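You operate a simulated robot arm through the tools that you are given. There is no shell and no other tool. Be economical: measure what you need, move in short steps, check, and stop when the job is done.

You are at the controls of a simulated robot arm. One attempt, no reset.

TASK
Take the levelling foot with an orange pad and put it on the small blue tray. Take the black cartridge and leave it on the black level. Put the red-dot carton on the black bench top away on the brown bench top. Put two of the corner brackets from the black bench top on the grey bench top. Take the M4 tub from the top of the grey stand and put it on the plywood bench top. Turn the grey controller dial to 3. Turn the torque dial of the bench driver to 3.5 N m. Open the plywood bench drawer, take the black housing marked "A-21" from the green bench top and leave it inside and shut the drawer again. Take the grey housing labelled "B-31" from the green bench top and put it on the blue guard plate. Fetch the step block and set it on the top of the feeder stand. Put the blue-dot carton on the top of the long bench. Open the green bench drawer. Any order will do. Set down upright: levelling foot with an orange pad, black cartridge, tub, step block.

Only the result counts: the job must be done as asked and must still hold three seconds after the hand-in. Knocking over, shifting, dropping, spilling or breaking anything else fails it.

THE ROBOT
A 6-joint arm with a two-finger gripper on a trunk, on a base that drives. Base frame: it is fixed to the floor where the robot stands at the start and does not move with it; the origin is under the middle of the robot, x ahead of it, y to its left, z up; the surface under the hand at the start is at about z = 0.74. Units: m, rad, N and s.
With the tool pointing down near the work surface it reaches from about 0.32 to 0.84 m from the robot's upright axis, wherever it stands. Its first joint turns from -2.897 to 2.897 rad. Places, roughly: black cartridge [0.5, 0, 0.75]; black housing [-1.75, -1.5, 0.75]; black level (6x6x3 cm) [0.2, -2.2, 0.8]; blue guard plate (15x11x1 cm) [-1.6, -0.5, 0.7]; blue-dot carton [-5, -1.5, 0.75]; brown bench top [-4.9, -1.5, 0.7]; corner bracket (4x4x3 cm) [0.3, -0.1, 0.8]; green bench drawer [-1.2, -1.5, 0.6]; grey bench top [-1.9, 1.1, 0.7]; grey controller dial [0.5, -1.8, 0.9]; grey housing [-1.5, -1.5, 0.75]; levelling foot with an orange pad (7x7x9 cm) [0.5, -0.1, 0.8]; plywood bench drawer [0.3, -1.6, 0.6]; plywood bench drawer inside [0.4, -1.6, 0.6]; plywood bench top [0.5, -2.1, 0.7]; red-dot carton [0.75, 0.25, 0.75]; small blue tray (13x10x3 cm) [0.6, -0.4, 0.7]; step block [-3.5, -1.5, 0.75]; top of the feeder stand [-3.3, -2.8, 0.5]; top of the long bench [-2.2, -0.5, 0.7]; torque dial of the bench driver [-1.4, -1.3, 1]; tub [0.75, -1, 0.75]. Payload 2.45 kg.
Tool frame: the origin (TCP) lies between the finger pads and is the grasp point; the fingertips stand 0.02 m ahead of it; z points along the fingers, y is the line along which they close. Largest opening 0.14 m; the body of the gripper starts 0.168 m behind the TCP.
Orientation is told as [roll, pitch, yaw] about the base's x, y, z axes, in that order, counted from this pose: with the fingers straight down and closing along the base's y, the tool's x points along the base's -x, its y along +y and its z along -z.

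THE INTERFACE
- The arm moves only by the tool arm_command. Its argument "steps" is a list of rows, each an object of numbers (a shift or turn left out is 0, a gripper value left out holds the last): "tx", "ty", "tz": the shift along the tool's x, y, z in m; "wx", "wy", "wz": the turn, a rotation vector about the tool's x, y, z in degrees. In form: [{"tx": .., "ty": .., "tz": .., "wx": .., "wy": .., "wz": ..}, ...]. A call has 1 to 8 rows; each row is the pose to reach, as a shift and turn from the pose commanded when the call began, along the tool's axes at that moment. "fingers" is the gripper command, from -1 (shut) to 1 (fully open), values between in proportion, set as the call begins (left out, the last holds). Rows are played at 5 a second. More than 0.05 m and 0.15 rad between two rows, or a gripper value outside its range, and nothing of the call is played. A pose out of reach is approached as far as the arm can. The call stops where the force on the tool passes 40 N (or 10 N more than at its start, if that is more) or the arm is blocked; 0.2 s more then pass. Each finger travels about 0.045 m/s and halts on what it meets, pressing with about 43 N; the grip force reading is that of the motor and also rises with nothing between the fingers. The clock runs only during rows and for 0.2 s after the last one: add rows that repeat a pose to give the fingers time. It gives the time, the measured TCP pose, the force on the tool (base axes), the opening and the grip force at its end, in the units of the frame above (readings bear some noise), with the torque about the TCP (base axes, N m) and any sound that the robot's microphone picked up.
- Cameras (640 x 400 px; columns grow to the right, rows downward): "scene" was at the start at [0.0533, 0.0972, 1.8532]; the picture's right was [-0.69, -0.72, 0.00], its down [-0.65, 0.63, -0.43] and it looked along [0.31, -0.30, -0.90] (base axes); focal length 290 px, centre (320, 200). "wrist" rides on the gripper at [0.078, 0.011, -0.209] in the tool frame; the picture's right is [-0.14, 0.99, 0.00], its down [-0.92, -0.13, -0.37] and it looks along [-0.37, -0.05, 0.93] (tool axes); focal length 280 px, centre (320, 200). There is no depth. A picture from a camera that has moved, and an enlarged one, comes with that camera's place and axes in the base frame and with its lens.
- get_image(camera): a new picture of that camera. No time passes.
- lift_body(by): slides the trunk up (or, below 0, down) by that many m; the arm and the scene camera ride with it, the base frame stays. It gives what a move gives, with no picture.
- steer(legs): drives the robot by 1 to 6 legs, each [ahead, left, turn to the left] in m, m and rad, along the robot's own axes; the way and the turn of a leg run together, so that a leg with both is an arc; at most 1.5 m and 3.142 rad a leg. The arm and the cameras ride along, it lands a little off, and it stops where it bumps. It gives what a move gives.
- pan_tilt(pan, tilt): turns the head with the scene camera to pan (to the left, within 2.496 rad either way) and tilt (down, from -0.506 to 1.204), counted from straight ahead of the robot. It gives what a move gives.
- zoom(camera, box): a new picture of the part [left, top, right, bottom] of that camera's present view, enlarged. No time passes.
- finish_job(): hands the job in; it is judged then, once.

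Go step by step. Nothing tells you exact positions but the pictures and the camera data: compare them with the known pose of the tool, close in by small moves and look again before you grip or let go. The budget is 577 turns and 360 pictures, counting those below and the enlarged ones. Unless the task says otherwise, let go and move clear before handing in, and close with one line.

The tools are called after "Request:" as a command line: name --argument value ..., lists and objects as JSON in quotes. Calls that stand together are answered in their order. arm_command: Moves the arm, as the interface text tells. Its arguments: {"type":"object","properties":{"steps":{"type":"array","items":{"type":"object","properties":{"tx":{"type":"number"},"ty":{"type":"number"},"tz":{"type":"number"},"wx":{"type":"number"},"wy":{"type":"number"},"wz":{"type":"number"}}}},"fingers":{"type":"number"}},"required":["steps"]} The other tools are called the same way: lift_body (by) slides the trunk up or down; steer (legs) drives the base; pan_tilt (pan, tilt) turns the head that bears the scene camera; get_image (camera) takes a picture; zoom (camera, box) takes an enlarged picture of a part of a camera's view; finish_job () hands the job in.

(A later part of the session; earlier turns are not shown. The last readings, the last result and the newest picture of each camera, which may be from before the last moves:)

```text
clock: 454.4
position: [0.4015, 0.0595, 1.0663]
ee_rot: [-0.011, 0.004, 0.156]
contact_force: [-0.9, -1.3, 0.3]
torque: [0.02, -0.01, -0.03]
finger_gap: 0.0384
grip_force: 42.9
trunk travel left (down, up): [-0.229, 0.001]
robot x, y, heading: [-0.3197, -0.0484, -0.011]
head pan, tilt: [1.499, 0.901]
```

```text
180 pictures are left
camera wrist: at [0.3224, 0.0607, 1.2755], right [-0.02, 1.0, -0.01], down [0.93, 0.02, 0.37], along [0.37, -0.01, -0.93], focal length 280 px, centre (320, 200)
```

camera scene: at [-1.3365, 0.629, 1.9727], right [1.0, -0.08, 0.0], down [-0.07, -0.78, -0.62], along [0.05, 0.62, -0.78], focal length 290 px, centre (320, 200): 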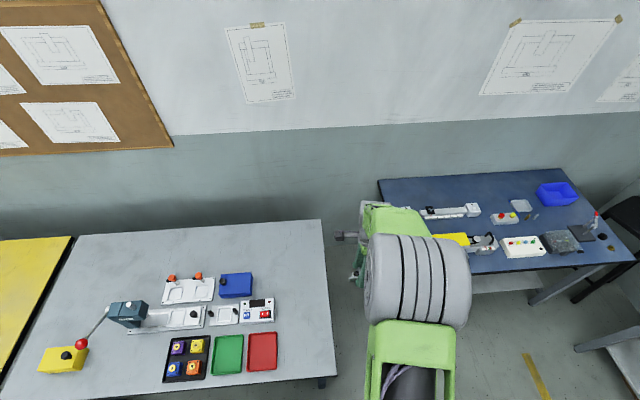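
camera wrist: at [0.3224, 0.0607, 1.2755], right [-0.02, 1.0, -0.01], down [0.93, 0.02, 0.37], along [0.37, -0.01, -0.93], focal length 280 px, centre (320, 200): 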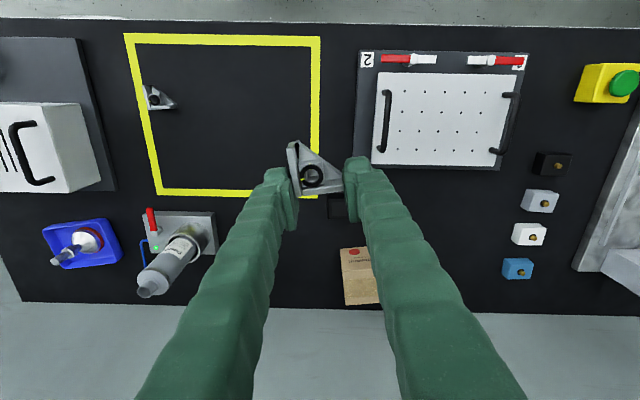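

Second bracket held. Drive back to the grey bench (left first this time), then swing the arm.

Request:
steer --legs '[[0, 0.46, 0], [-1.03, 0, 0]]'

Request:
arm_command --steps '[{"tx": 0.02, "ty": 0.045}, {"tx": 0.04, "ty": 0.09}, {"tx": 0.06, "ty": 0.135}, {"tx": 0.08, "ty": 0.18}, {"tx": 0.1, "ty": 0.225}, {"tx": 0.12, "ty": 0.27}, {"tx": 0.14, "ty": 0.315}, {"tx": 0.16, "ty": 0.36}]'

Request:
arm_command --steps '[{"tx": 0.04, "ty": 0.028}, {"tx": 0.08, "ty": 0.056}, {"tx": 0.12, "ty": 0.084}, {"tx": 0.16, "ty": 0.112}, {"tx": 0.2, "ty": 0.14}, {"tx": 0.24, "ty": 0.168}, {"tx": 0.275, "ty": 0.19}]'

Request:
arm_command --steps '[{"tx": 0.045, "ty": -0.005}, {"tx": 0.09, "ty": -0.01}, {"tx": 0.135, "ty": -0.015}, {"tx": 0.18, "ty": -0.02}, {"tx": 0.225, "ty": -0.02}, {"tx": 0.25, "ty": -0.02}]'

Request:
get_image --camera "wrist"

```text
clock: 463.8
position: [-0.6221, 0.5267, 1.0657]
ee_rot: [-0.015, 0.002, 0.161]
contact_force: [-0.4, 0.0, 0.2]
torque: [-0.01, -0.03, -0.03]
finger_gap: 0.0382
grip_force: 43.4
trunk travel left (down, up): [-0.229, 0.001]
robot x, y, heading: [-1.3479, 0.4136, -0.004]
head pan, tilt: [1.499, 0.901]
```

```text
clock: 465.6
position: [-0.8387, 0.8569, 1.062]
ee_rot: [-0.015, 0.002, 0.162]
contact_force: [0.1, -0.9, -0.2]
torque: [-0.04, -0.03, 0.02]
finger_gap: 0.0381
grip_force: 43.2
trunk travel left (down, up): [-0.229, 0.001]
robot x, y, heading: [-1.3461, 0.4188, -0.01]
head pan, tilt: [1.499, 0.901]
```

```text
clock: 467.2
position: [-1.142, 1.0002, 1.0603]
ee_rot: [-0.015, 0.002, 0.162]
contact_force: [-1.0, -0.1, -0.7]
torque: [-0.02, -0.07, 0.0]
finger_gap: 0.0383
grip_force: 43.1
trunk travel left (down, up): [-0.229, 0.001]
robot x, y, heading: [-1.3451, 0.4148, -0.008]
head pan, tilt: [1.499, 0.901]
```

```text
clock: 468.6
position: [-1.3848, 0.9397, 1.0601]
ee_rot: [-0.012, 0.002, 0.16]
contact_force: [-1.0, -0.1, -0.7]
torque: [0.0, 0.0, 0.01]
finger_gap: 0.0381
grip_force: 42.8
trunk travel left (down, up): [-0.229, 0.001]
robot x, y, heading: [-1.3444, 0.416, -0.005]
head pan, tilt: [1.499, 0.901]
```

```text
179 pictures are left
camera wrist: at [-1.4629, 0.941, 1.2698], right [-0.02, 1.0, -0.01], down [0.93, 0.03, 0.37], along [0.37, 0.0, -0.93], focal length 280 px, centre (320, 200)
```

wrist: 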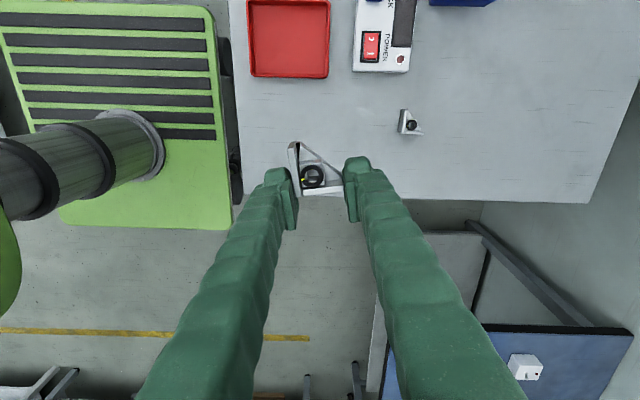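

Clear spot. Lower and release.

Request:
arm_command --steps '[{"tz": 0.045}, {"tz": 0.09}, {"tz": 0.135}, {"tz": 0.18}, {"tz": 0.225}, {"tz": 0.26}, {"tz": 0.278}, {"tz": 0.286}]'

Request:
arm_command --steps '[{"tz": 0.004}, {"tz": 0.008}, {"tz": 0.012}, {"tz": 0.016}]'

```text
clock: 470.4
position: [-1.3819, 0.9358, 0.7745]
ee_rot: [-0.013, 0.002, 0.162]
contact_force: [-0.6, -0.8, -0.9]
torque: [0.02, 0.0, 0.03]
finger_gap: 0.0382
grip_force: 42.7
trunk travel left (down, up): [-0.229, 0.001]
robot x, y, heading: [-1.3415, 0.4189, -0.007]
head pan, tilt: [1.499, 0.901]
```

```text
clock: 471.4
position: [-1.3838, 0.9362, 0.7645]
ee_rot: [-0.008, 0.001, 0.162]
contact_force: [1.6, -8.2, 25.1]
torque: [-0.2, 0.04, 0.03]
finger_gap: 0.0381
grip_force: 42.5
trunk travel left (down, up): [-0.229, 0.001]
robot x, y, heading: [-1.3455, 0.4162, -0.007]
head pan, tilt: [1.499, 0.901]
stopped in row 4: the force on the tool passed its limit at 50 N (the readings are from after the stop); the commanded pose is now the measured one
```

Request:
arm_command --steps '[{"tz": -0.001}, {"tz": -0.001}, {"tz": -0.001}]' --fingers 0.0

Request:
arm_command --steps '[{"tz": -0.04}, {"tz": -0.08}, {"tz": -0.12}, {"tz": -0.16}, {"tz": -0.2}, {"tz": -0.24}, {"tz": -0.28}, {"tz": -0.32}]'

Request:
get_image --camera "wrist"

```text
clock: 472.2
position: [-1.3841, 0.9376, 0.7644]
ee_rot: [-0.01, 0.002, 0.163]
contact_force: [-0.3, -0.5, 0.4]
torque: [0.0, 0.01, 0.01]
finger_gap: 0.0701
grip_force: 0.1
trunk travel left (down, up): [-0.229, 0.001]
robot x, y, heading: [-1.3467, 0.4141, -0.006]
head pan, tilt: [1.499, 0.901]
```

```text
clock: 474.0
position: [-1.3827, 0.9395, 1.0851]
ee_rot: [-0.011, 0.002, 0.162]
contact_force: [0.7, -0.6, 0.3]
torque: [-0.04, 0.03, 0.05]
finger_gap: 0.07
grip_force: 0.2
trunk travel left (down, up): [-0.229, 0.001]
robot x, y, heading: [-1.3421, 0.4156, 0.002]
head pan, tilt: [1.499, 0.901]
```

```text
178 pictures are left
camera wrist: at [-1.4613, 0.9409, 1.294], right [-0.02, 1.0, -0.01], down [0.93, 0.03, 0.37], along [0.37, 0.0, -0.93], focal length 280 px, centre (320, 200)
```

wrist: 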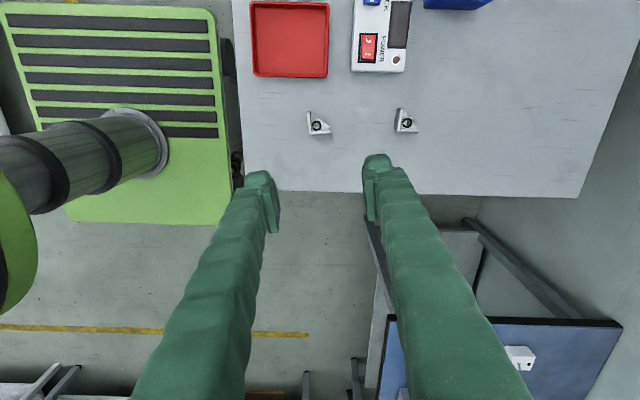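

Both brackets are on the grey bench. Now the red-dot carton: back to the black bench.

Request:
steer --legs '[[1.08, 0, 0], [0, -0.33, 0]]'

Request:
arm_command --steps '[{"wz": 4.5, "tx": -0.045}, {"wz": 9, "tx": -0.09}, {"wz": 9, "tx": -0.135}, {"wz": 9, "tx": -0.18}, {"wz": 9, "tx": -0.225, "ty": -0.01}, {"wz": 9, "tx": -0.27, "ty": -0.02}, {"wz": 9, "tx": -0.31, "ty": -0.04}, {"wz": 9, "tx": -0.35, "ty": -0.06}]'

Request:
arm_command --steps '[{"tx": -0.035, "ty": -0.03}, {"tx": -0.07, "ty": -0.06}, {"tx": -0.105, "ty": -0.09}, {"tx": -0.14, "ty": -0.12}, {"tx": -0.175, "ty": -0.15}, {"tx": -0.21, "ty": -0.18}, {"tx": -0.245, "ty": -0.21}, {"tx": -0.28, "ty": -0.24}]'

Request:
get_image --camera "wrist"

```text
clock: 482.6
position: [-0.3094, 0.602, 1.0832]
ee_rot: [-0.011, 0.002, 0.155]
contact_force: [-0.6, -0.1, -0.7]
torque: [0.06, -0.02, 0.02]
finger_gap: 0.0701
grip_force: 0.2
trunk travel left (down, up): [-0.229, 0.001]
robot x, y, heading: [-0.2744, 0.0763, -0.014]
head pan, tilt: [1.499, 0.901]
```

```text
clock: 484.4
position: [0.0473, 0.5969, 1.0838]
ee_rot: [-0.011, 0.0, -0.002]
contact_force: [-0.5, 0.1, -0.5]
torque: [0.04, 0.06, 0.01]
finger_gap: 0.0699
grip_force: 0.0
trunk travel left (down, up): [-0.229, 0.001]
robot x, y, heading: [-0.2765, 0.0755, -0.011]
head pan, tilt: [1.499, 0.901]
```

```text
clock: 486.1
position: [0.3258, 0.3559, 1.0861]
ee_rot: [-0.011, 0.003, -0.001]
contact_force: [0.3, 1.0, 0.2]
torque: [0.05, 0.04, 0.01]
finger_gap: 0.0702
grip_force: 0.0
trunk travel left (down, up): [-0.229, 0.001]
robot x, y, heading: [-0.2745, 0.0752, -0.014]
head pan, tilt: [1.499, 0.901]
```

```text
177 pictures are left
camera wrist: at [0.2489, 0.3687, 1.2958], right [0.14, 0.99, -0.01], down [0.92, -0.13, 0.37], along [0.36, -0.06, -0.93], focal length 280 px, centre (320, 200)
```

wrist: 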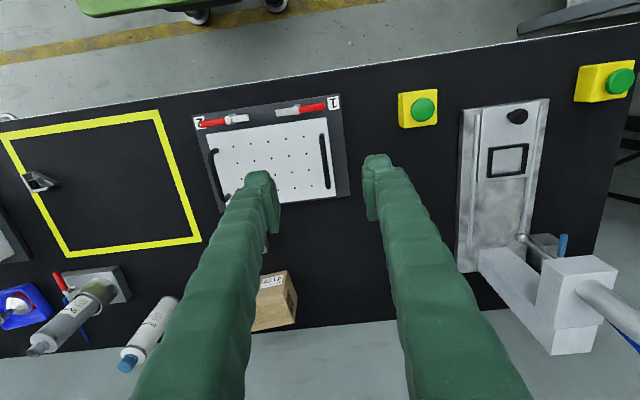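

Request:
steer --legs '[[0.24, 0, 0]]'

Request:
arm_command --steps '[{"ty": -0.045}, {"ty": -0.09, "tx": -0.01}, {"ty": -0.135, "tx": -0.03}, {"ty": -0.175, "tx": -0.05}, {"ty": -0.18, "tx": -0.06}, {"ty": -0.18, "tx": -0.06, "tz": 0.03}]'

Request:
get_image --camera "wrist"

```text
clock: 487.9
position: [0.5644, 0.3544, 1.0863]
ee_rot: [-0.01, 0.002, -0.001]
contact_force: [0.7, -0.1, -0.4]
torque: [-0.01, 0.07, -0.02]
finger_gap: 0.07
grip_force: 0.0
trunk travel left (down, up): [-0.229, 0.001]
robot x, y, heading: [-0.0374, 0.0754, -0.008]
head pan, tilt: [1.499, 0.901]
```

```text
clock: 489.3
position: [0.624, 0.1736, 1.057]
ee_rot: [-0.01, 0.002, -0.001]
contact_force: [0.2, -0.2, -1.0]
torque: [0.0, 0.06, -0.01]
finger_gap: 0.07
grip_force: 0.0
trunk travel left (down, up): [-0.229, 0.001]
robot x, y, heading: [-0.0341, 0.0765, -0.018]
head pan, tilt: [1.499, 0.901]
```

```text
176 pictures are left
camera wrist: at [0.5464, 0.187, 1.2669], right [0.14, 0.99, -0.01], down [0.92, -0.12, 0.37], along [0.36, -0.06, -0.93], focal length 280 px, centre (320, 200)
```

wrist: 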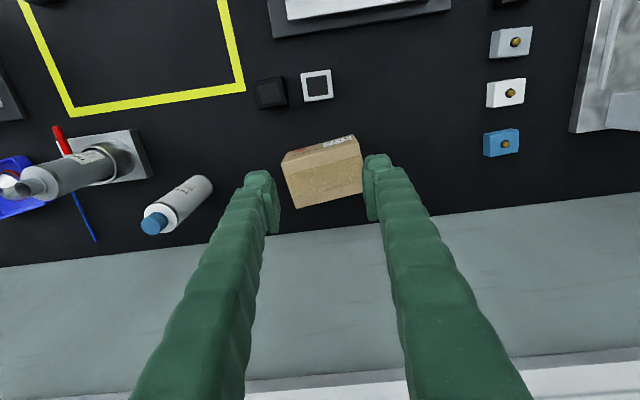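

Request:
zoom --camera "wrist" --box '[250, 110, 390, 220]'

```text
3.64 times, centred on (320, 165) of wrist
camera zoom: at [0.5464, 0.187, 1.2669], right [0.14, 0.99, -0.01], down [0.92, -0.12, 0.37], along [0.36, -0.06, -0.93], focal length 1020 px, centre (320, 327)
```

zoom: 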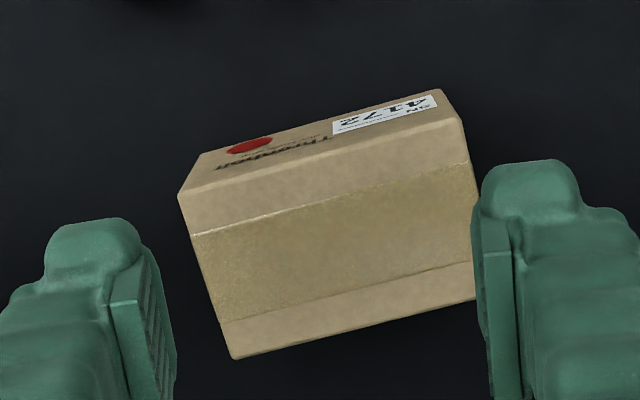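

The carton is ~12.7 cm along y and 8 cm along x, ~9 cm tall, centre ≈[0.677, 0.172], yawed ~7°. I rotate the hand ~97° to grip across x.

Request:
arm_command --steps '[{"wz": -8}, {"wz": -16}, {"wz": -24}, {"wz": -32}, {"wz": -40}, {"wz": -48}, {"wz": -56}, {"wz": -64}]' --fingers 0.6

Request:
arm_command --steps '[{"wz": -8}, {"wz": -16}, {"wz": -24}, {"wz": -32}, {"wz": -33.4}, {"wz": -33.4}]'

Request:
arm_command --steps '[{"tx": 0.0088, "ty": -0.04}, {"tx": 0.0088, "ty": -0.0523}, {"tx": 0.0088, "ty": -0.0523}]'

Request:
get_image --camera "wrist"

```text
clock: 491.1
position: [0.622, 0.1738, 1.0586]
ee_rot: [-0.002, 0.01, 1.118]
contact_force: [-0.7, -0.8, 0.3]
torque: [-0.01, -0.02, 0.0]
finger_gap: 0.1118
grip_force: 0.1
trunk travel left (down, up): [-0.229, 0.001]
robot x, y, heading: [-0.0378, 0.0737, -0.013]
head pan, tilt: [1.499, 0.901]
```

```text
clock: 492.5
position: [0.6237, 0.1732, 1.059]
ee_rot: [0.001, 0.01, 1.701]
contact_force: [0.7, 0.1, -1.0]
torque: [-0.01, -0.02, 0.01]
finger_gap: 0.1118
grip_force: 0.1
trunk travel left (down, up): [-0.229, 0.001]
robot x, y, heading: [-0.0368, 0.0751, -0.013]
head pan, tilt: [1.499, 0.901]
```

```text
clock: 493.3
position: [0.6772, 0.171, 1.0587]
ee_rot: [0.001, 0.01, 1.699]
contact_force: [0.6, 1.0, 0.6]
torque: [-0.03, 0.01, -0.01]
finger_gap: 0.1119
grip_force: 0.0
trunk travel left (down, up): [-0.229, 0.001]
robot x, y, heading: [-0.0375, 0.0721, -0.011]
head pan, tilt: [1.499, 0.901]
```

```text
174 pictures are left
camera wrist: at [0.6769, 0.0952, 1.2687], right [-1.0, 0.01, 0.0], down [0.01, 0.93, 0.36], along [0.0, 0.36, -0.93], focal length 280 px, centre (320, 200)
```

wrist: 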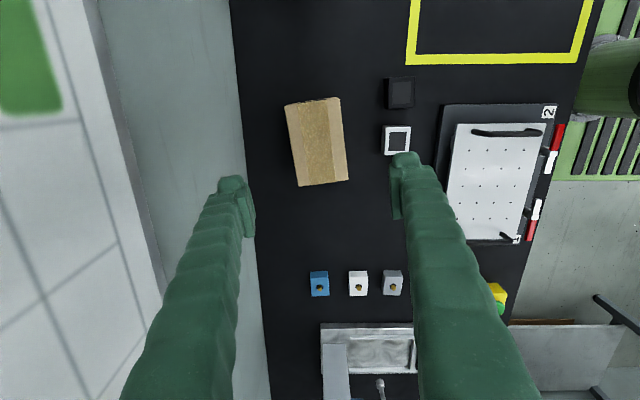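

Aligned with the carton's short side. Lower to z≈0.795.

Request:
arm_command --steps '[{"tx": 0.0035, "ty": -0.0036, "tz": 0.045}, {"tx": 0.0035, "ty": -0.0036, "tz": 0.09}, {"tx": 0.0035, "ty": -0.0036, "tz": 0.135}, {"tx": 0.0035, "ty": -0.0036, "tz": 0.18}, {"tx": 0.0035, "ty": -0.0036, "tz": 0.22}, {"tx": 0.0035, "ty": -0.0036, "tz": 0.25}, {"tx": 0.0035, "ty": -0.0036, "tz": 0.264}, {"tx": 0.0035, "ty": -0.0036, "tz": 0.264}]'

Request:
get_image --camera "wrist"

```text
clock: 495.1
position: [0.6809, 0.1655, 0.7965]
ee_rot: [0.001, 0.011, 1.699]
contact_force: [0.0, -0.2, -0.2]
torque: [0.02, -0.01, -0.05]
finger_gap: 0.112
grip_force: 0.0
trunk travel left (down, up): [-0.229, 0.001]
robot x, y, heading: [-0.0368, 0.0728, -0.012]
head pan, tilt: [1.499, 0.901]
```

```text
173 pictures are left
camera wrist: at [0.6803, 0.09, 1.0054], right [-1.0, 0.01, 0.0], down [0.01, 0.93, 0.36], along [0.0, 0.36, -0.93], focal length 280 px, centre (320, 200)
```

wrist: 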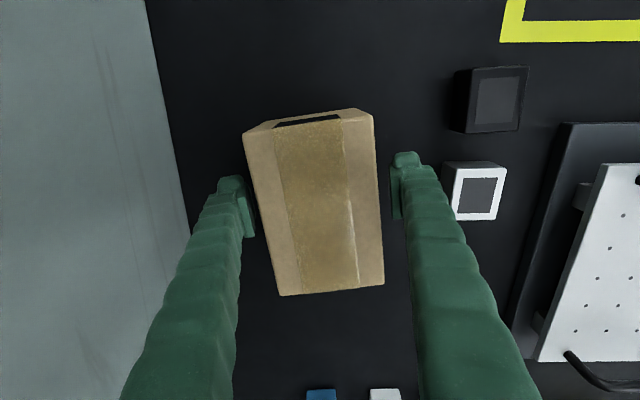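

Request:
arm_command --steps '[{}, {}, {}, {}]' --fingers -1

Request:
arm_command --steps '[{"tz": -0.03}, {"tz": -0.07}, {"tz": -0.11}, {"tz": -0.15}, {"tz": -0.19}, {"tz": -0.23}, {"tz": -0.27}, {"tz": -0.3}]'

Request:
get_image --camera "wrist"

```text
clock: 496.1
position: [0.6809, 0.1668, 0.7952]
ee_rot: [0.0, 0.011, 1.699]
contact_force: [1.9, 0.8, 0.7]
torque: [-0.01, -0.01, 0.12]
finger_gap: 0.0929
grip_force: 43.0
trunk travel left (down, up): [-0.229, 0.001]
robot x, y, heading: [-0.0366, 0.074, -0.01]
head pan, tilt: [1.499, 0.901]
```

```text
clock: 497.9
position: [0.6805, 0.1698, 1.0951]
ee_rot: [0.004, 0.011, 1.698]
contact_force: [-0.8, 0.4, -3.1]
torque: [0.0, -0.04, -0.01]
finger_gap: 0.0925
grip_force: 42.8
trunk travel left (down, up): [-0.229, 0.001]
robot x, y, heading: [-0.0373, 0.0761, -0.008]
head pan, tilt: [1.499, 0.901]
```

```text
172 pictures are left
camera wrist: at [0.6797, 0.0928, 1.306], right [-1.0, 0.01, 0.0], down [0.01, 0.93, 0.36], along [0.0, 0.36, -0.93], focal length 280 px, centre (320, 200)
```

wrist: 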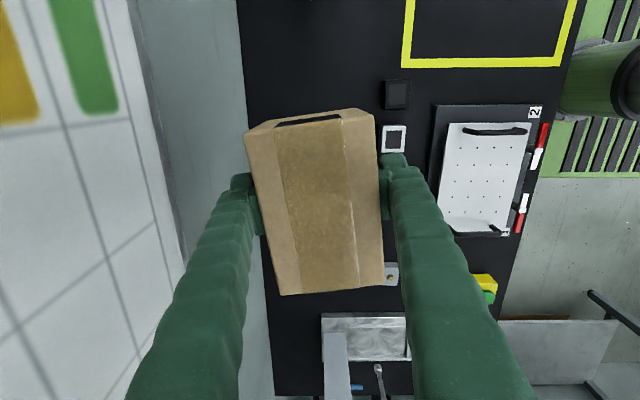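

Carton held securely. Back off, retract the arm, turn west, and look along the north aisle.

Request:
steer --legs '[[-0.42, 0, 0], [0, 0.22, 0]]'

Request:
arm_command --steps '[{"tx": -0.006, "ty": 0.045}, {"tx": -0.012, "ty": 0.09}, {"tx": -0.018, "ty": 0.135}, {"tx": -0.024, "ty": 0.18}, {"tx": -0.03, "ty": 0.225}, {"tx": -0.032, "ty": 0.25}]'

Request:
steer --legs '[[0, 0, 3.14]]'

Request:
pan_tilt --pan 0.0 --tilt 0.5

Request:
get_image --camera "scene"

```text
clock: 502.7
position: [0.2634, 0.3932, 1.0952]
ee_rot: [0.002, 0.011, 1.697]
contact_force: [0.4, 0.2, -4.1]
torque: [-0.03, 0.0, -0.02]
finger_gap: 0.0923
grip_force: 42.8
trunk travel left (down, up): [-0.229, 0.001]
robot x, y, heading: [-0.4562, 0.2991, -0.01]
head pan, tilt: [1.499, 0.901]
```

```text
clock: 504.1
position: [0.0111, 0.3928, 1.0941]
ee_rot: [0.004, 0.01, 1.699]
contact_force: [0.0, 0.4, -4.1]
torque: [-0.03, -0.04, 0.0]
finger_gap: 0.0924
grip_force: 43.3
trunk travel left (down, up): [-0.229, 0.001]
robot x, y, heading: [-0.4533, 0.2992, -0.01]
head pan, tilt: [1.499, 0.901]
```

```text
clock: 511.8
position: [-0.9205, 0.2048, 1.0951]
ee_rot: [0.002, 0.01, -1.443]
contact_force: [-0.1, 0.1, -3.7]
torque: [0.06, 0.02, 0.01]
finger_gap: 0.0926
grip_force: 42.7
trunk travel left (down, up): [-0.229, 0.001]
robot x, y, heading: [-0.4518, 0.3006, 3.128]
head pan, tilt: [1.499, 0.901]
```

```text
clock: 513.4
position: [-0.9199, 0.2046, 1.094]
ee_rot: [0.004, 0.009, -1.444]
contact_force: [1.3, -0.5, -4.6]
torque: [0.04, -0.03, 0.0]
finger_gap: 0.0927
grip_force: 43.2
trunk travel left (down, up): [-0.229, 0.001]
robot x, y, heading: [-0.4535, 0.3016, 3.132]
head pan, tilt: [0.0, 0.499]
```

```text
171 pictures are left
camera scene: at [-0.5579, 0.1596, 2.0065], right [0.01, 1.0, 0.0], down [0.48, -0.01, -0.88], along [-0.88, 0.01, -0.48], focal length 290 px, centre (320, 200)
```

scene: 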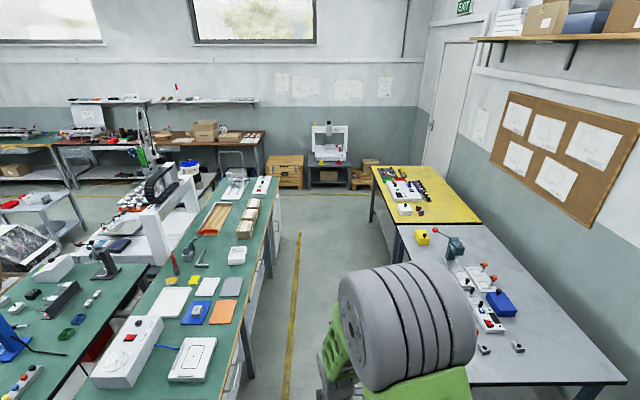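

The aisle west is clear. I drive 2.75 m west and look again.

Request:
steer --legs '[[1.4, 0, 0], [1.35, 0, 0]]'

Request:
pan_tilt --pan 0.6 --tilt 0.6

Request:
get_image --camera "scene"

```text
clock: 526.7
position: [-3.6639, 0.2386, 1.0952]
ee_rot: [0.004, 0.011, -1.443]
contact_force: [0.2, 0.3, -4.7]
torque: [-0.01, 0.0, 0.01]
finger_gap: 0.0924
grip_force: 42.7
trunk travel left (down, up): [-0.229, 0.001]
robot x, y, heading: [-3.1998, 0.3328, 3.131]
head pan, tilt: [0.0, 0.499]
```

```text
clock: 527.7
position: [-3.6643, 0.2408, 1.0947]
ee_rot: [0.004, 0.011, -1.446]
contact_force: [0.5, 0.1, -3.9]
torque: [0.01, 0.01, 0.01]
finger_gap: 0.0929
grip_force: 42.9
trunk travel left (down, up): [-0.229, 0.001]
robot x, y, heading: [-3.2009, 0.3336, 3.128]
head pan, tilt: [0.6, 0.6]
```

```text
170 pictures are left
camera scene: at [-3.2846, 0.1436, 1.9975], right [-0.55, 0.83, 0.0], down [0.47, 0.31, -0.83], along [-0.69, -0.46, -0.56], focal length 290 px, centre (320, 200)
```

scene: 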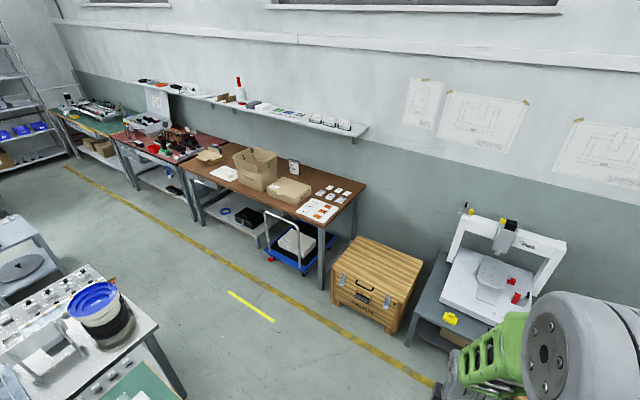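

Brown bench in view (front edge x≈-4.58). Zoom in to find the blue-dot carton and a free spot.

Request:
zoom --camera "scene" --box '[170, 130, 380, 270]'

Request:
zoom --camera "scene" --box '[0, 200, 200, 400]'

```text
2.86 times, centred on (275, 200) of scene
camera zoom: at [-3.2846, 0.1436, 1.9975], right [-0.55, 0.83, 0.0], down [0.47, 0.31, -0.83], along [-0.69, -0.46, -0.56], focal length 830 px, centre (449, 200)
```

zoom: 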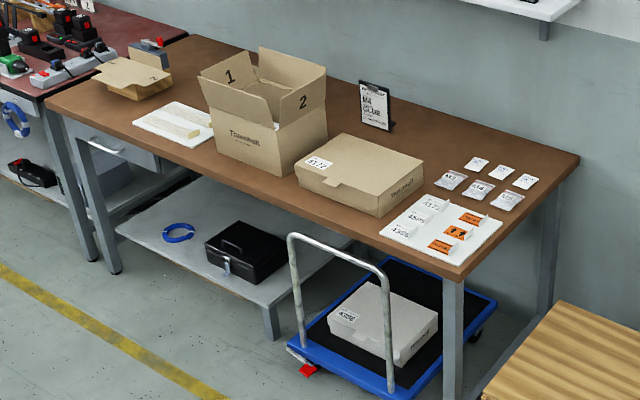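

```text
2.00 times, centred on (100, 300) of scene
camera zoom: at [-3.2846, 0.1436, 1.9975], right [-0.55, 0.83, 0.0], down [0.47, 0.31, -0.83], along [-0.69, -0.46, -0.56], focal length 581 px, centre (760, 0)
```

zoom: 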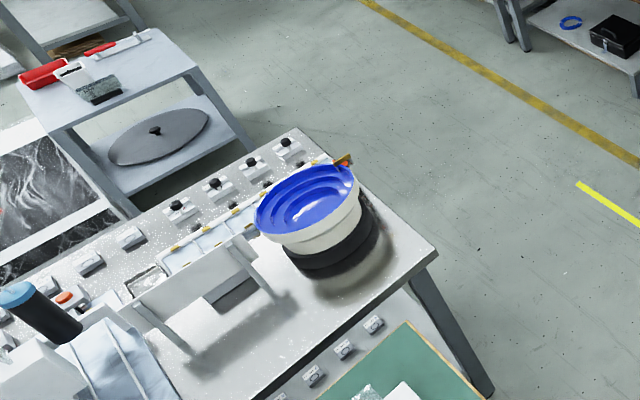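

I drive west and then south alongside the brown bench, stopping to look for the blue-dot carton.

Request:
steer --legs '[[0.76, 0, 0], [0, 1.4, 0]]'

Request:
pan_tilt --pan 0.3 --tilt 0.8

Request:
get_image --camera "scene"

Request:
get_image --camera "wrist"

```text
clock: 543.8
position: [-4.4347, -1.1477, 1.0942]
ee_rot: [0.004, 0.01, -1.434]
contact_force: [0.5, -0.2, -4.6]
torque: [0.04, 0.0, -0.02]
finger_gap: 0.0924
grip_force: 43.4
trunk travel left (down, up): [-0.229, 0.001]
robot x, y, heading: [-3.9714, -1.0523, 3.14]
head pan, tilt: [0.6, 0.6]
```

```text
clock: 544.6
position: [-4.4342, -1.148, 1.0955]
ee_rot: [0.004, 0.009, -1.433]
contact_force: [0.2, -0.1, -3.9]
torque: [0.03, -0.01, -0.03]
finger_gap: 0.0926
grip_force: 43.1
trunk travel left (down, up): [-0.229, 0.001]
robot x, y, heading: [-3.9716, -1.0515, 3.137]
head pan, tilt: [0.3, 0.799]
```

```text
167 pictures are left
camera scene: at [-4.059, -1.2139, 1.9806], right [-0.29, 0.96, 0.0], down [0.69, 0.21, -0.7], along [-0.67, -0.2, -0.72], focal length 290 px, centre (320, 200)
```

scene: 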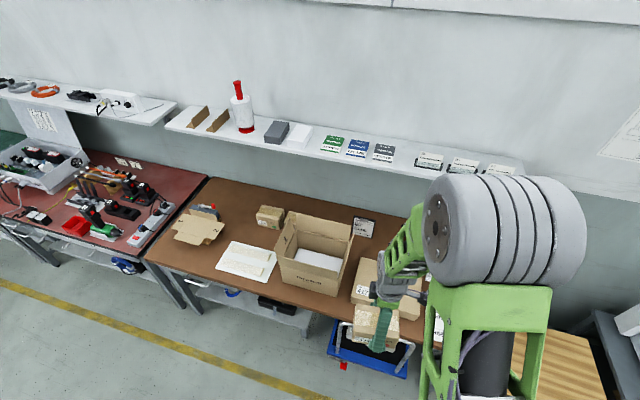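

```text
166 pictures are left
camera wrist: at [-4.4348, -1.0704, 1.3046], right [1.0, 0.0, 0.0], down [0.0, -0.93, 0.36], along [0.0, -0.36, -0.93], focal length 280 px, centre (320, 200)
```

wrist: 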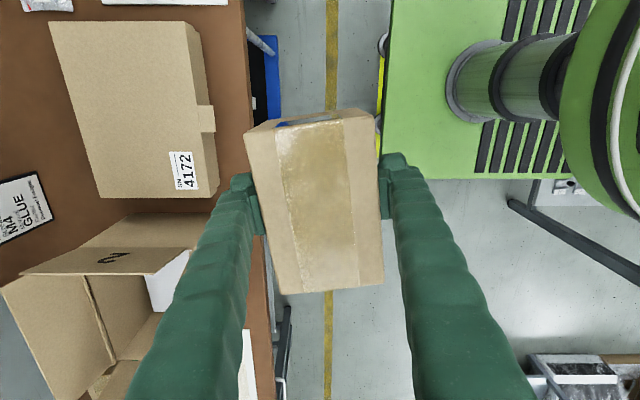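

Request:
zoom --camera "scene" --box '[150, 170, 400, 320]'

Request:
zoom --camera "scene" --box '[240, 195, 310, 245]'

```text
2.56 times, centred on (275, 245) of scene
camera zoom: at [-4.059, -1.2139, 1.9806], right [-0.29, 0.96, 0.0], down [0.69, 0.21, -0.7], along [-0.67, -0.2, -0.72], focal length 744 px, centre (435, 85)
```

zoom: 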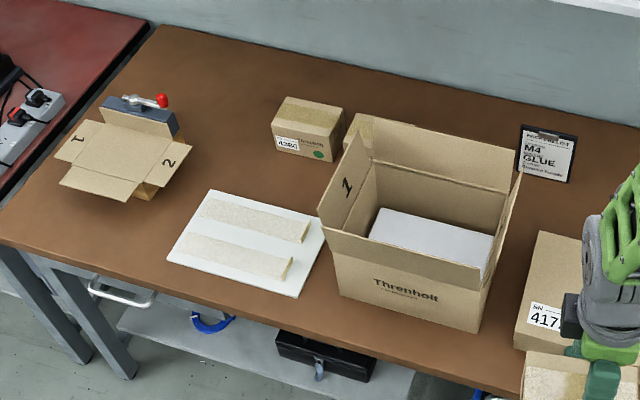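

```text
8.00 times, centred on (275, 220) of scene
camera zoom: at [-4.059, -1.2139, 1.9806], right [-0.29, 0.96, 0.0], down [0.69, 0.21, -0.7], along [-0.67, -0.2, -0.72], focal length 2324 px, centre (680, 40)
```

zoom: 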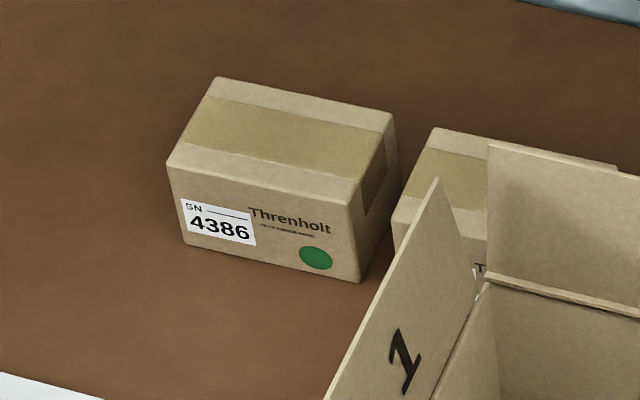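

The green-dot carton is visible; the blue-dot one must be the carton half-hidden behind the open box at ≈[-5.03, -1.62]. I go to y≈-1.9 and place the red-dot carton in the free spot at ≈[-4.92, -1.95].

Request:
steer --legs '[[0, 0.85, 0], [0.27, 0, 0]]'

Request:
get_image --camera "wrist"

Request:
pan_tilt --pan 0.1 --tilt 0.8

Request:
get_image --camera "scene"

```text
clock: 554.0
position: [-4.707, -2.0068, 1.0947]
ee_rot: [0.004, 0.01, -1.436]
contact_force: [-0.8, 0.5, -4.9]
torque: [0.05, -0.09, 0.0]
finger_gap: 0.0924
grip_force: 42.5
trunk travel left (down, up): [-0.229, 0.001]
robot x, y, heading: [-4.2389, -1.9061, 3.139]
head pan, tilt: [0.3, 0.799]
```

```text
163 pictures are left
camera wrist: at [-4.7066, -1.9283, 1.3042], right [1.0, 0.0, 0.0], down [0.0, -0.93, 0.36], along [0.0, -0.36, -0.93], focal length 280 px, centre (320, 200)
```

wrist: 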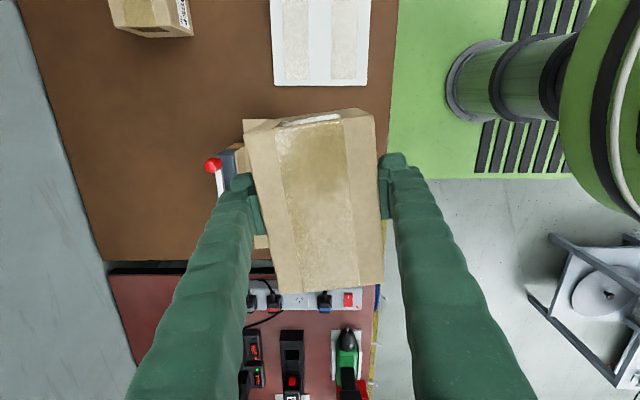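

```text
clock: 554.8
position: [-4.7049, -2.0056, 1.0944]
ee_rot: [0.003, 0.009, -1.435]
contact_force: [-0.5, 0.1, -4.6]
torque: [0.02, 0.0, 0.02]
finger_gap: 0.0926
grip_force: 43.0
trunk travel left (down, up): [-0.229, 0.001]
robot x, y, heading: [-4.2469, -1.9084, 3.133]
head pan, tilt: [0.099, 0.799]
```

```text
162 pictures are left
camera scene: at [-4.333, -2.0565, 1.9806], right [-0.1, 1.0, 0.0], down [0.71, 0.07, -0.7], along [-0.69, -0.07, -0.72], focal length 290 px, centre (320, 200)
```

scene: 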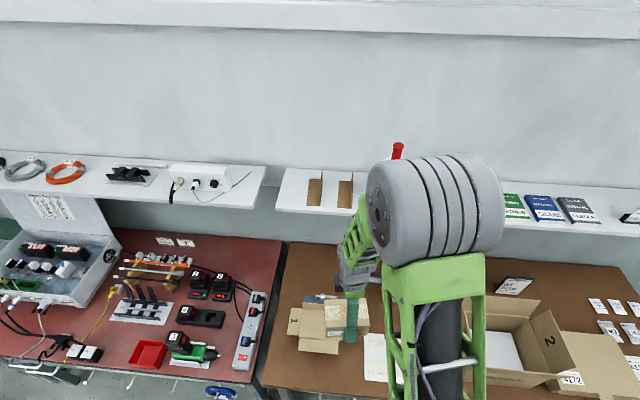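

I straighten the carton's yaw and move over the free spot at ≈[-4.96, -1.935].

Request:
arm_command --steps '[{"wz": 7.8}, {"wz": 7.8}]'

Request:
arm_command --steps '[{"tx": 0.02, "ty": -0.04}, {"tx": 0.04, "ty": -0.08}, {"tx": 0.06, "ty": -0.12}, {"tx": 0.071, "ty": -0.165}, {"tx": 0.071, "ty": -0.21}, {"tx": 0.071, "ty": -0.25}, {"tx": 0.071, "ty": -0.25, "tz": 0.04}, {"tx": 0.071, "ty": -0.25, "tz": 0.08}]'

Request:
get_image --camera "wrist"

Request:
zoom --camera "scene" --box '[240, 230, 420, 390]'

```text
clock: 555.4
position: [-4.7063, -2.0049, 1.0946]
ee_rot: [0.002, 0.008, -1.573]
contact_force: [0.7, 0.3, -5.5]
torque: [0.04, 0.04, -0.01]
finger_gap: 0.0924
grip_force: 43.0
trunk travel left (down, up): [-0.229, 0.001]
robot x, y, heading: [-4.2395, -1.9082, 3.137]
head pan, tilt: [0.099, 0.799]
```

```text
clock: 557.2
position: [-4.9553, -1.9334, 1.0146]
ee_rot: [0.0, 0.012, -1.571]
contact_force: [0.0, 0.5, -4.3]
torque: [0.01, -0.01, 0.0]
finger_gap: 0.0922
grip_force: 42.9
trunk travel left (down, up): [-0.229, 0.001]
robot x, y, heading: [-4.2425, -1.9063, 3.136]
head pan, tilt: [0.099, 0.799]
```

```text
161 pictures are left
camera wrist: at [-4.9447, -1.8569, 1.2245], right [0.99, -0.14, 0.0], down [-0.13, -0.92, 0.36], along [-0.05, -0.35, -0.93], focal length 280 px, centre (320, 200)
```

wrist: 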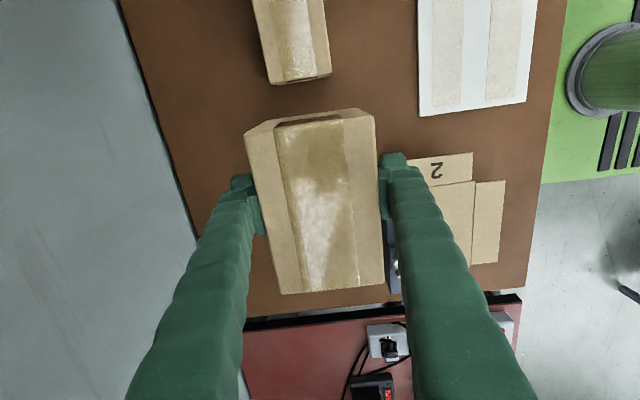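

```text
2.50 times, centred on (330, 310) of scene
camera zoom: at [-4.3335, -2.0564, 1.9805], right [-0.09, 1.0, 0.0], down [0.71, 0.07, -0.7], along [-0.69, -0.07, -0.72], focal length 726 px, centre (295, -75)
```

zoom: 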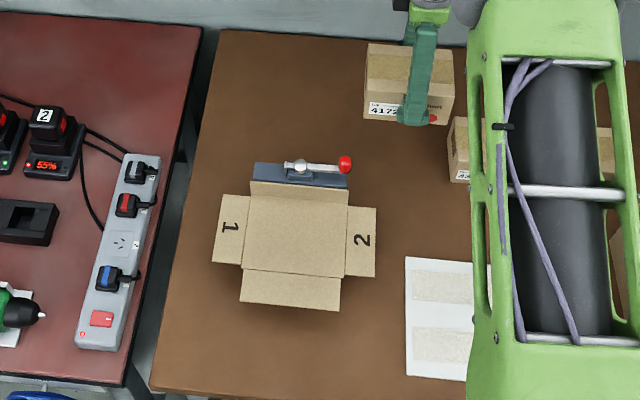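

The landing spot is clear; nudge 1 cm toward +y and descend.

Request:
arm_command --steps '[{"tx": 0.01, "tz": 0.045}, {"tx": 0.01, "tz": 0.09}, {"tx": 0.01, "tz": 0.135}, {"tx": 0.01, "tz": 0.175}, {"tx": 0.01, "tz": 0.2}, {"tx": 0.01, "tz": 0.208}]'

Request:
zoom --camera "scene" --box '[240, 230, 420, 390]'

```text
clock: 558.6
position: [-4.9539, -1.9215, 0.8059]
ee_rot: [0.002, 0.011, -1.572]
contact_force: [-0.6, 0.3, -3.8]
torque: [0.01, 0.03, 0.01]
finger_gap: 0.0925
grip_force: 43.1
trunk travel left (down, up): [-0.229, 0.001]
robot x, y, heading: [-4.2425, -1.9109, 3.137]
head pan, tilt: [0.099, 0.799]
```

```text
2.50 times, centred on (330, 310) of scene
camera zoom: at [-4.3333, -2.0564, 1.9806], right [-0.09, 1.0, 0.0], down [0.71, 0.07, -0.7], along [-0.69, -0.07, -0.72], focal length 726 px, centre (295, -75)
```

zoom: 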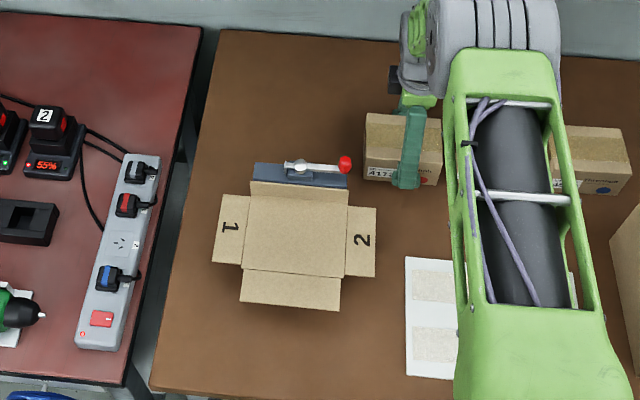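

Also spotted the blue-dot carton at right. Finish lowering and release.

Request:
arm_command --steps '[{"tz": 0.004}, {"tz": 0.008}, {"tz": 0.012}, {"tz": 0.016}]'

Request:
arm_command --steps '[{"tz": -0.001}, {"tz": -0.001}, {"tz": -0.001}]' --fingers 0.65

Request:
arm_command --steps '[{"tz": -0.04}, {"tz": -0.08}, {"tz": -0.12}, {"tz": -0.16}, {"tz": -0.2}, {"tz": -0.24}, {"tz": -0.28}]'

Request:
get_image --camera "wrist"

```text
clock: 559.8
position: [-4.9594, -1.9211, 0.7962]
ee_rot: [-0.006, 0.01, -1.572]
contact_force: [2.4, -0.2, 18.7]
torque: [-0.07, -1.03, 0.04]
finger_gap: 0.0927
grip_force: 42.7
trunk travel left (down, up): [-0.229, 0.001]
robot x, y, heading: [-4.2408, -1.9114, 3.138]
head pan, tilt: [0.099, 0.799]
stopped in row 4: the force on the tool passed its limit at 42 N (the readings are from after the stop); the commanded pose is now the measured one
```

```text
clock: 560.6
position: [-4.957, -1.9203, 0.7944]
ee_rot: [0.0, 0.011, -1.571]
contact_force: [-0.7, -0.7, -0.4]
torque: [-0.04, -0.01, -0.01]
finger_gap: 0.1154
grip_force: 0.0
trunk travel left (down, up): [-0.229, 0.001]
robot x, y, heading: [-4.2409, -1.9093, 3.139]
head pan, tilt: [0.099, 0.799]
```

```text
clock: 562.2
position: [-4.9525, -1.9242, 1.0742]
ee_rot: [0.003, 0.011, -1.573]
contact_force: [20.0, 0.1, -5.4]
torque: [-0.06, 2.46, -0.22]
finger_gap: 0.1129
grip_force: 0.0
trunk travel left (down, up): [-0.229, 0.001]
robot x, y, heading: [-4.2412, -1.9056, 3.145]
head pan, tilt: [0.099, 0.799]
```

```text
158 pictures are left
camera wrist: at [-4.9423, -1.8478, 1.2843], right [0.99, -0.14, 0.0], down [-0.13, -0.92, 0.36], along [-0.05, -0.35, -0.93], focal length 280 px, centre (320, 200)
```

wrist: 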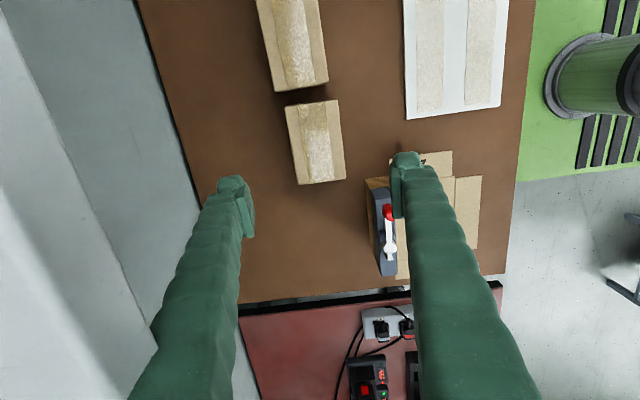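

The gripper brushes the wall shelf at this height; I drop a bit, move away from the wall (+x), then go up.

Request:
arm_command --steps '[{"tz": 0.04}, {"tz": 0.07}, {"tz": 0.07, "ty": 0.04}, {"tz": 0.07, "ty": 0.085}, {"tz": 0.07, "ty": 0.13}, {"tz": 0.07, "ty": 0.17}]'

Request:
get_image --camera "wrist"

Request:
pan_tilt --pan -0.4 --tilt 0.8

Request:
get_image --camera "scene"

```text
clock: 563.6
position: [-4.7869, -1.9236, 1.0046]
ee_rot: [-0.003, 0.01, -1.574]
contact_force: [-0.5, -0.1, 0.2]
torque: [0.0, 0.0, 0.02]
finger_gap: 0.1158
grip_force: 0.0
trunk travel left (down, up): [-0.229, 0.001]
robot x, y, heading: [-4.2427, -1.9091, 3.136]
head pan, tilt: [0.099, 0.799]
```

```text
157 pictures are left
camera wrist: at [-4.7757, -1.8472, 1.2156], right [0.99, -0.14, -0.01], down [-0.13, -0.92, 0.36], along [-0.05, -0.35, -0.93], focal length 280 px, centre (320, 200)
```

wrist: 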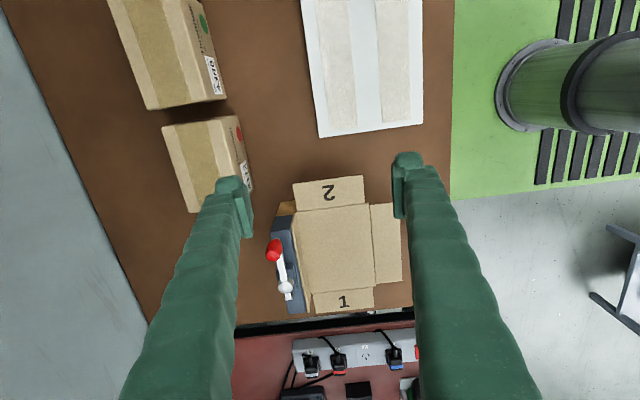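

```text
clock: 564.5
position: [-4.7882, -1.9231, 1.0042]
ee_rot: [-0.002, 0.01, -1.572]
contact_force: [-0.6, 0.9, 0.2]
torque: [0.0, -0.01, 0.04]
finger_gap: 0.1154
grip_force: 0.1
trunk travel left (down, up): [-0.229, 0.001]
robot x, y, heading: [-4.2398, -1.9107, 3.139]
head pan, tilt: [-0.4, 0.799]
```

```text
156 pictures are left
camera scene: at [-4.3267, -2.017, 1.9806], right [0.39, 0.92, 0.0], down [0.66, -0.28, -0.7], along [-0.64, 0.27, -0.72], focal length 290 px, centre (320, 200)
```

scene: 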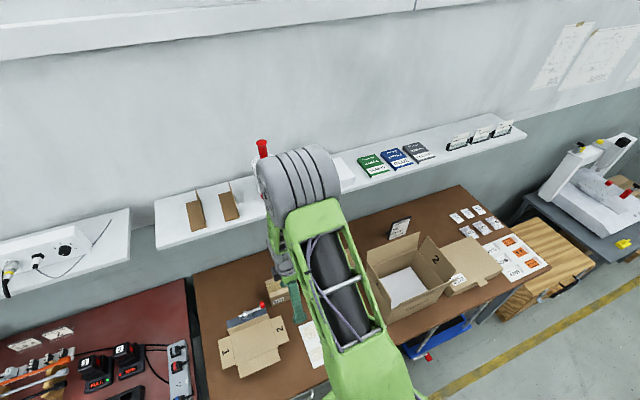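

Red-dot carton is on the brown bench. I raise the hand away from the shelf and strafe to y≈-1.6 to view the blue-dot carton from above.

Request:
arm_command --steps '[{"tz": -0.045, "ty": 0.01}, {"tz": -0.09, "ty": 0.02}, {"tz": -0.135, "ty": 0.03}, {"tz": -0.17, "ty": 0.04}]'

Request:
steer --legs '[[0, -0.32, 0]]'

Request:
get_image --camera "wrist"

Request:
pan_tilt --pan 0.25 --tilt 0.8

Request:
get_image --camera "scene"

```text
clock: 565.5
position: [-4.7459, -1.9257, 1.1764]
ee_rot: [-0.002, 0.009, -1.572]
contact_force: [0.1, -0.1, 0.1]
torque: [-0.03, 0.05, -0.02]
finger_gap: 0.1155
grip_force: 0.1
trunk travel left (down, up): [-0.229, 0.001]
robot x, y, heading: [-4.2409, -1.91, 3.139]
head pan, tilt: [-0.4, 0.799]
```

```text
clock: 568.9
position: [-4.7458, -1.6043, 1.1755]
ee_rot: [-0.002, 0.011, -1.573]
contact_force: [-0.4, 0.5, -0.7]
torque: [-0.05, 0.0, 0.03]
finger_gap: 0.1155
grip_force: 0.0
trunk travel left (down, up): [-0.229, 0.001]
robot x, y, heading: [-4.241, -1.5874, 3.134]
head pan, tilt: [-0.4, 0.799]
```

```text
155 pictures are left
camera wrist: at [-4.7338, -1.5269, 1.3854], right [0.99, -0.14, 0.0], down [-0.13, -0.92, 0.36], along [-0.05, -0.35, -0.93], focal length 280 px, centre (320, 200)
```

wrist: 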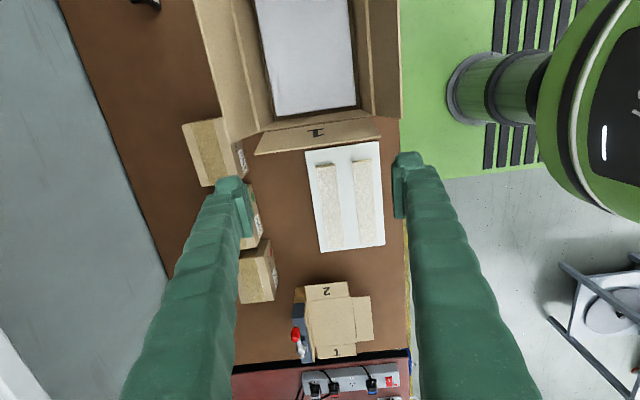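

```text
clock: 569.9
position: [-4.7456, -1.6036, 1.1758]
ee_rot: [-0.002, 0.01, -1.574]
contact_force: [-0.2, 0.5, 0.4]
torque: [0.0, 0.02, 0.01]
finger_gap: 0.1157
grip_force: 0.1
trunk travel left (down, up): [-0.229, 0.001]
robot x, y, heading: [-4.239, -1.5851, 3.145]
head pan, tilt: [0.25, 0.799]
```

```text
154 pictures are left
camera scene: at [-4.3291, -1.7464, 1.9806], right [-0.24, 0.97, 0.0], down [0.7, 0.17, -0.7], along [-0.68, -0.17, -0.72], focal length 290 px, centre (320, 200)
```

scene: 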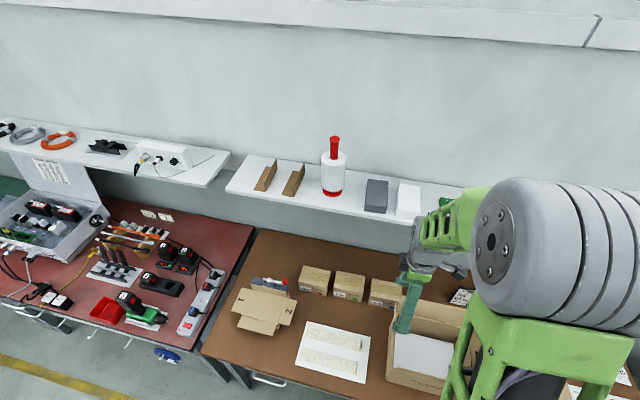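

Request:
zoom --camera "wrist" --box '[150, 40, 310, 210]'

Request:
zoom --camera "scene" --box '[290, 250, 470, 390]'

```text
2.35 times, centred on (230, 125) of wrist
camera zoom: at [-4.7338, -1.5272, 1.3854], right [0.99, -0.14, 0.0], down [-0.13, -0.92, 0.36], along [-0.05, -0.35, -0.93], focal length 660 px, centre (532, 376)
```

zoom: 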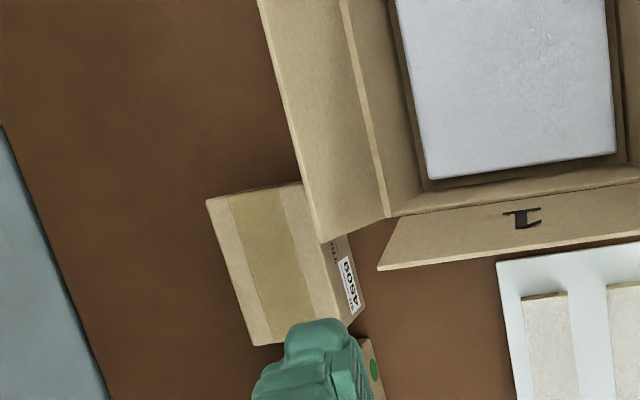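

```text
2.86 times, centred on (380, 320) of scene
camera zoom: at [-4.3291, -1.7464, 1.9806], right [-0.24, 0.97, 0.0], down [0.7, 0.17, -0.7], along [-0.68, -0.17, -0.72], focal length 830 px, centre (149, -143)
```

zoom: 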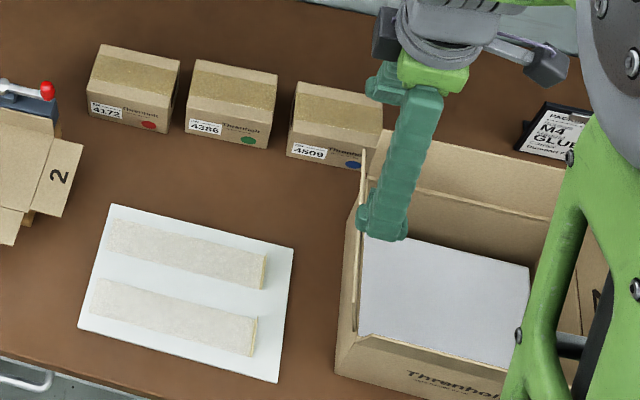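

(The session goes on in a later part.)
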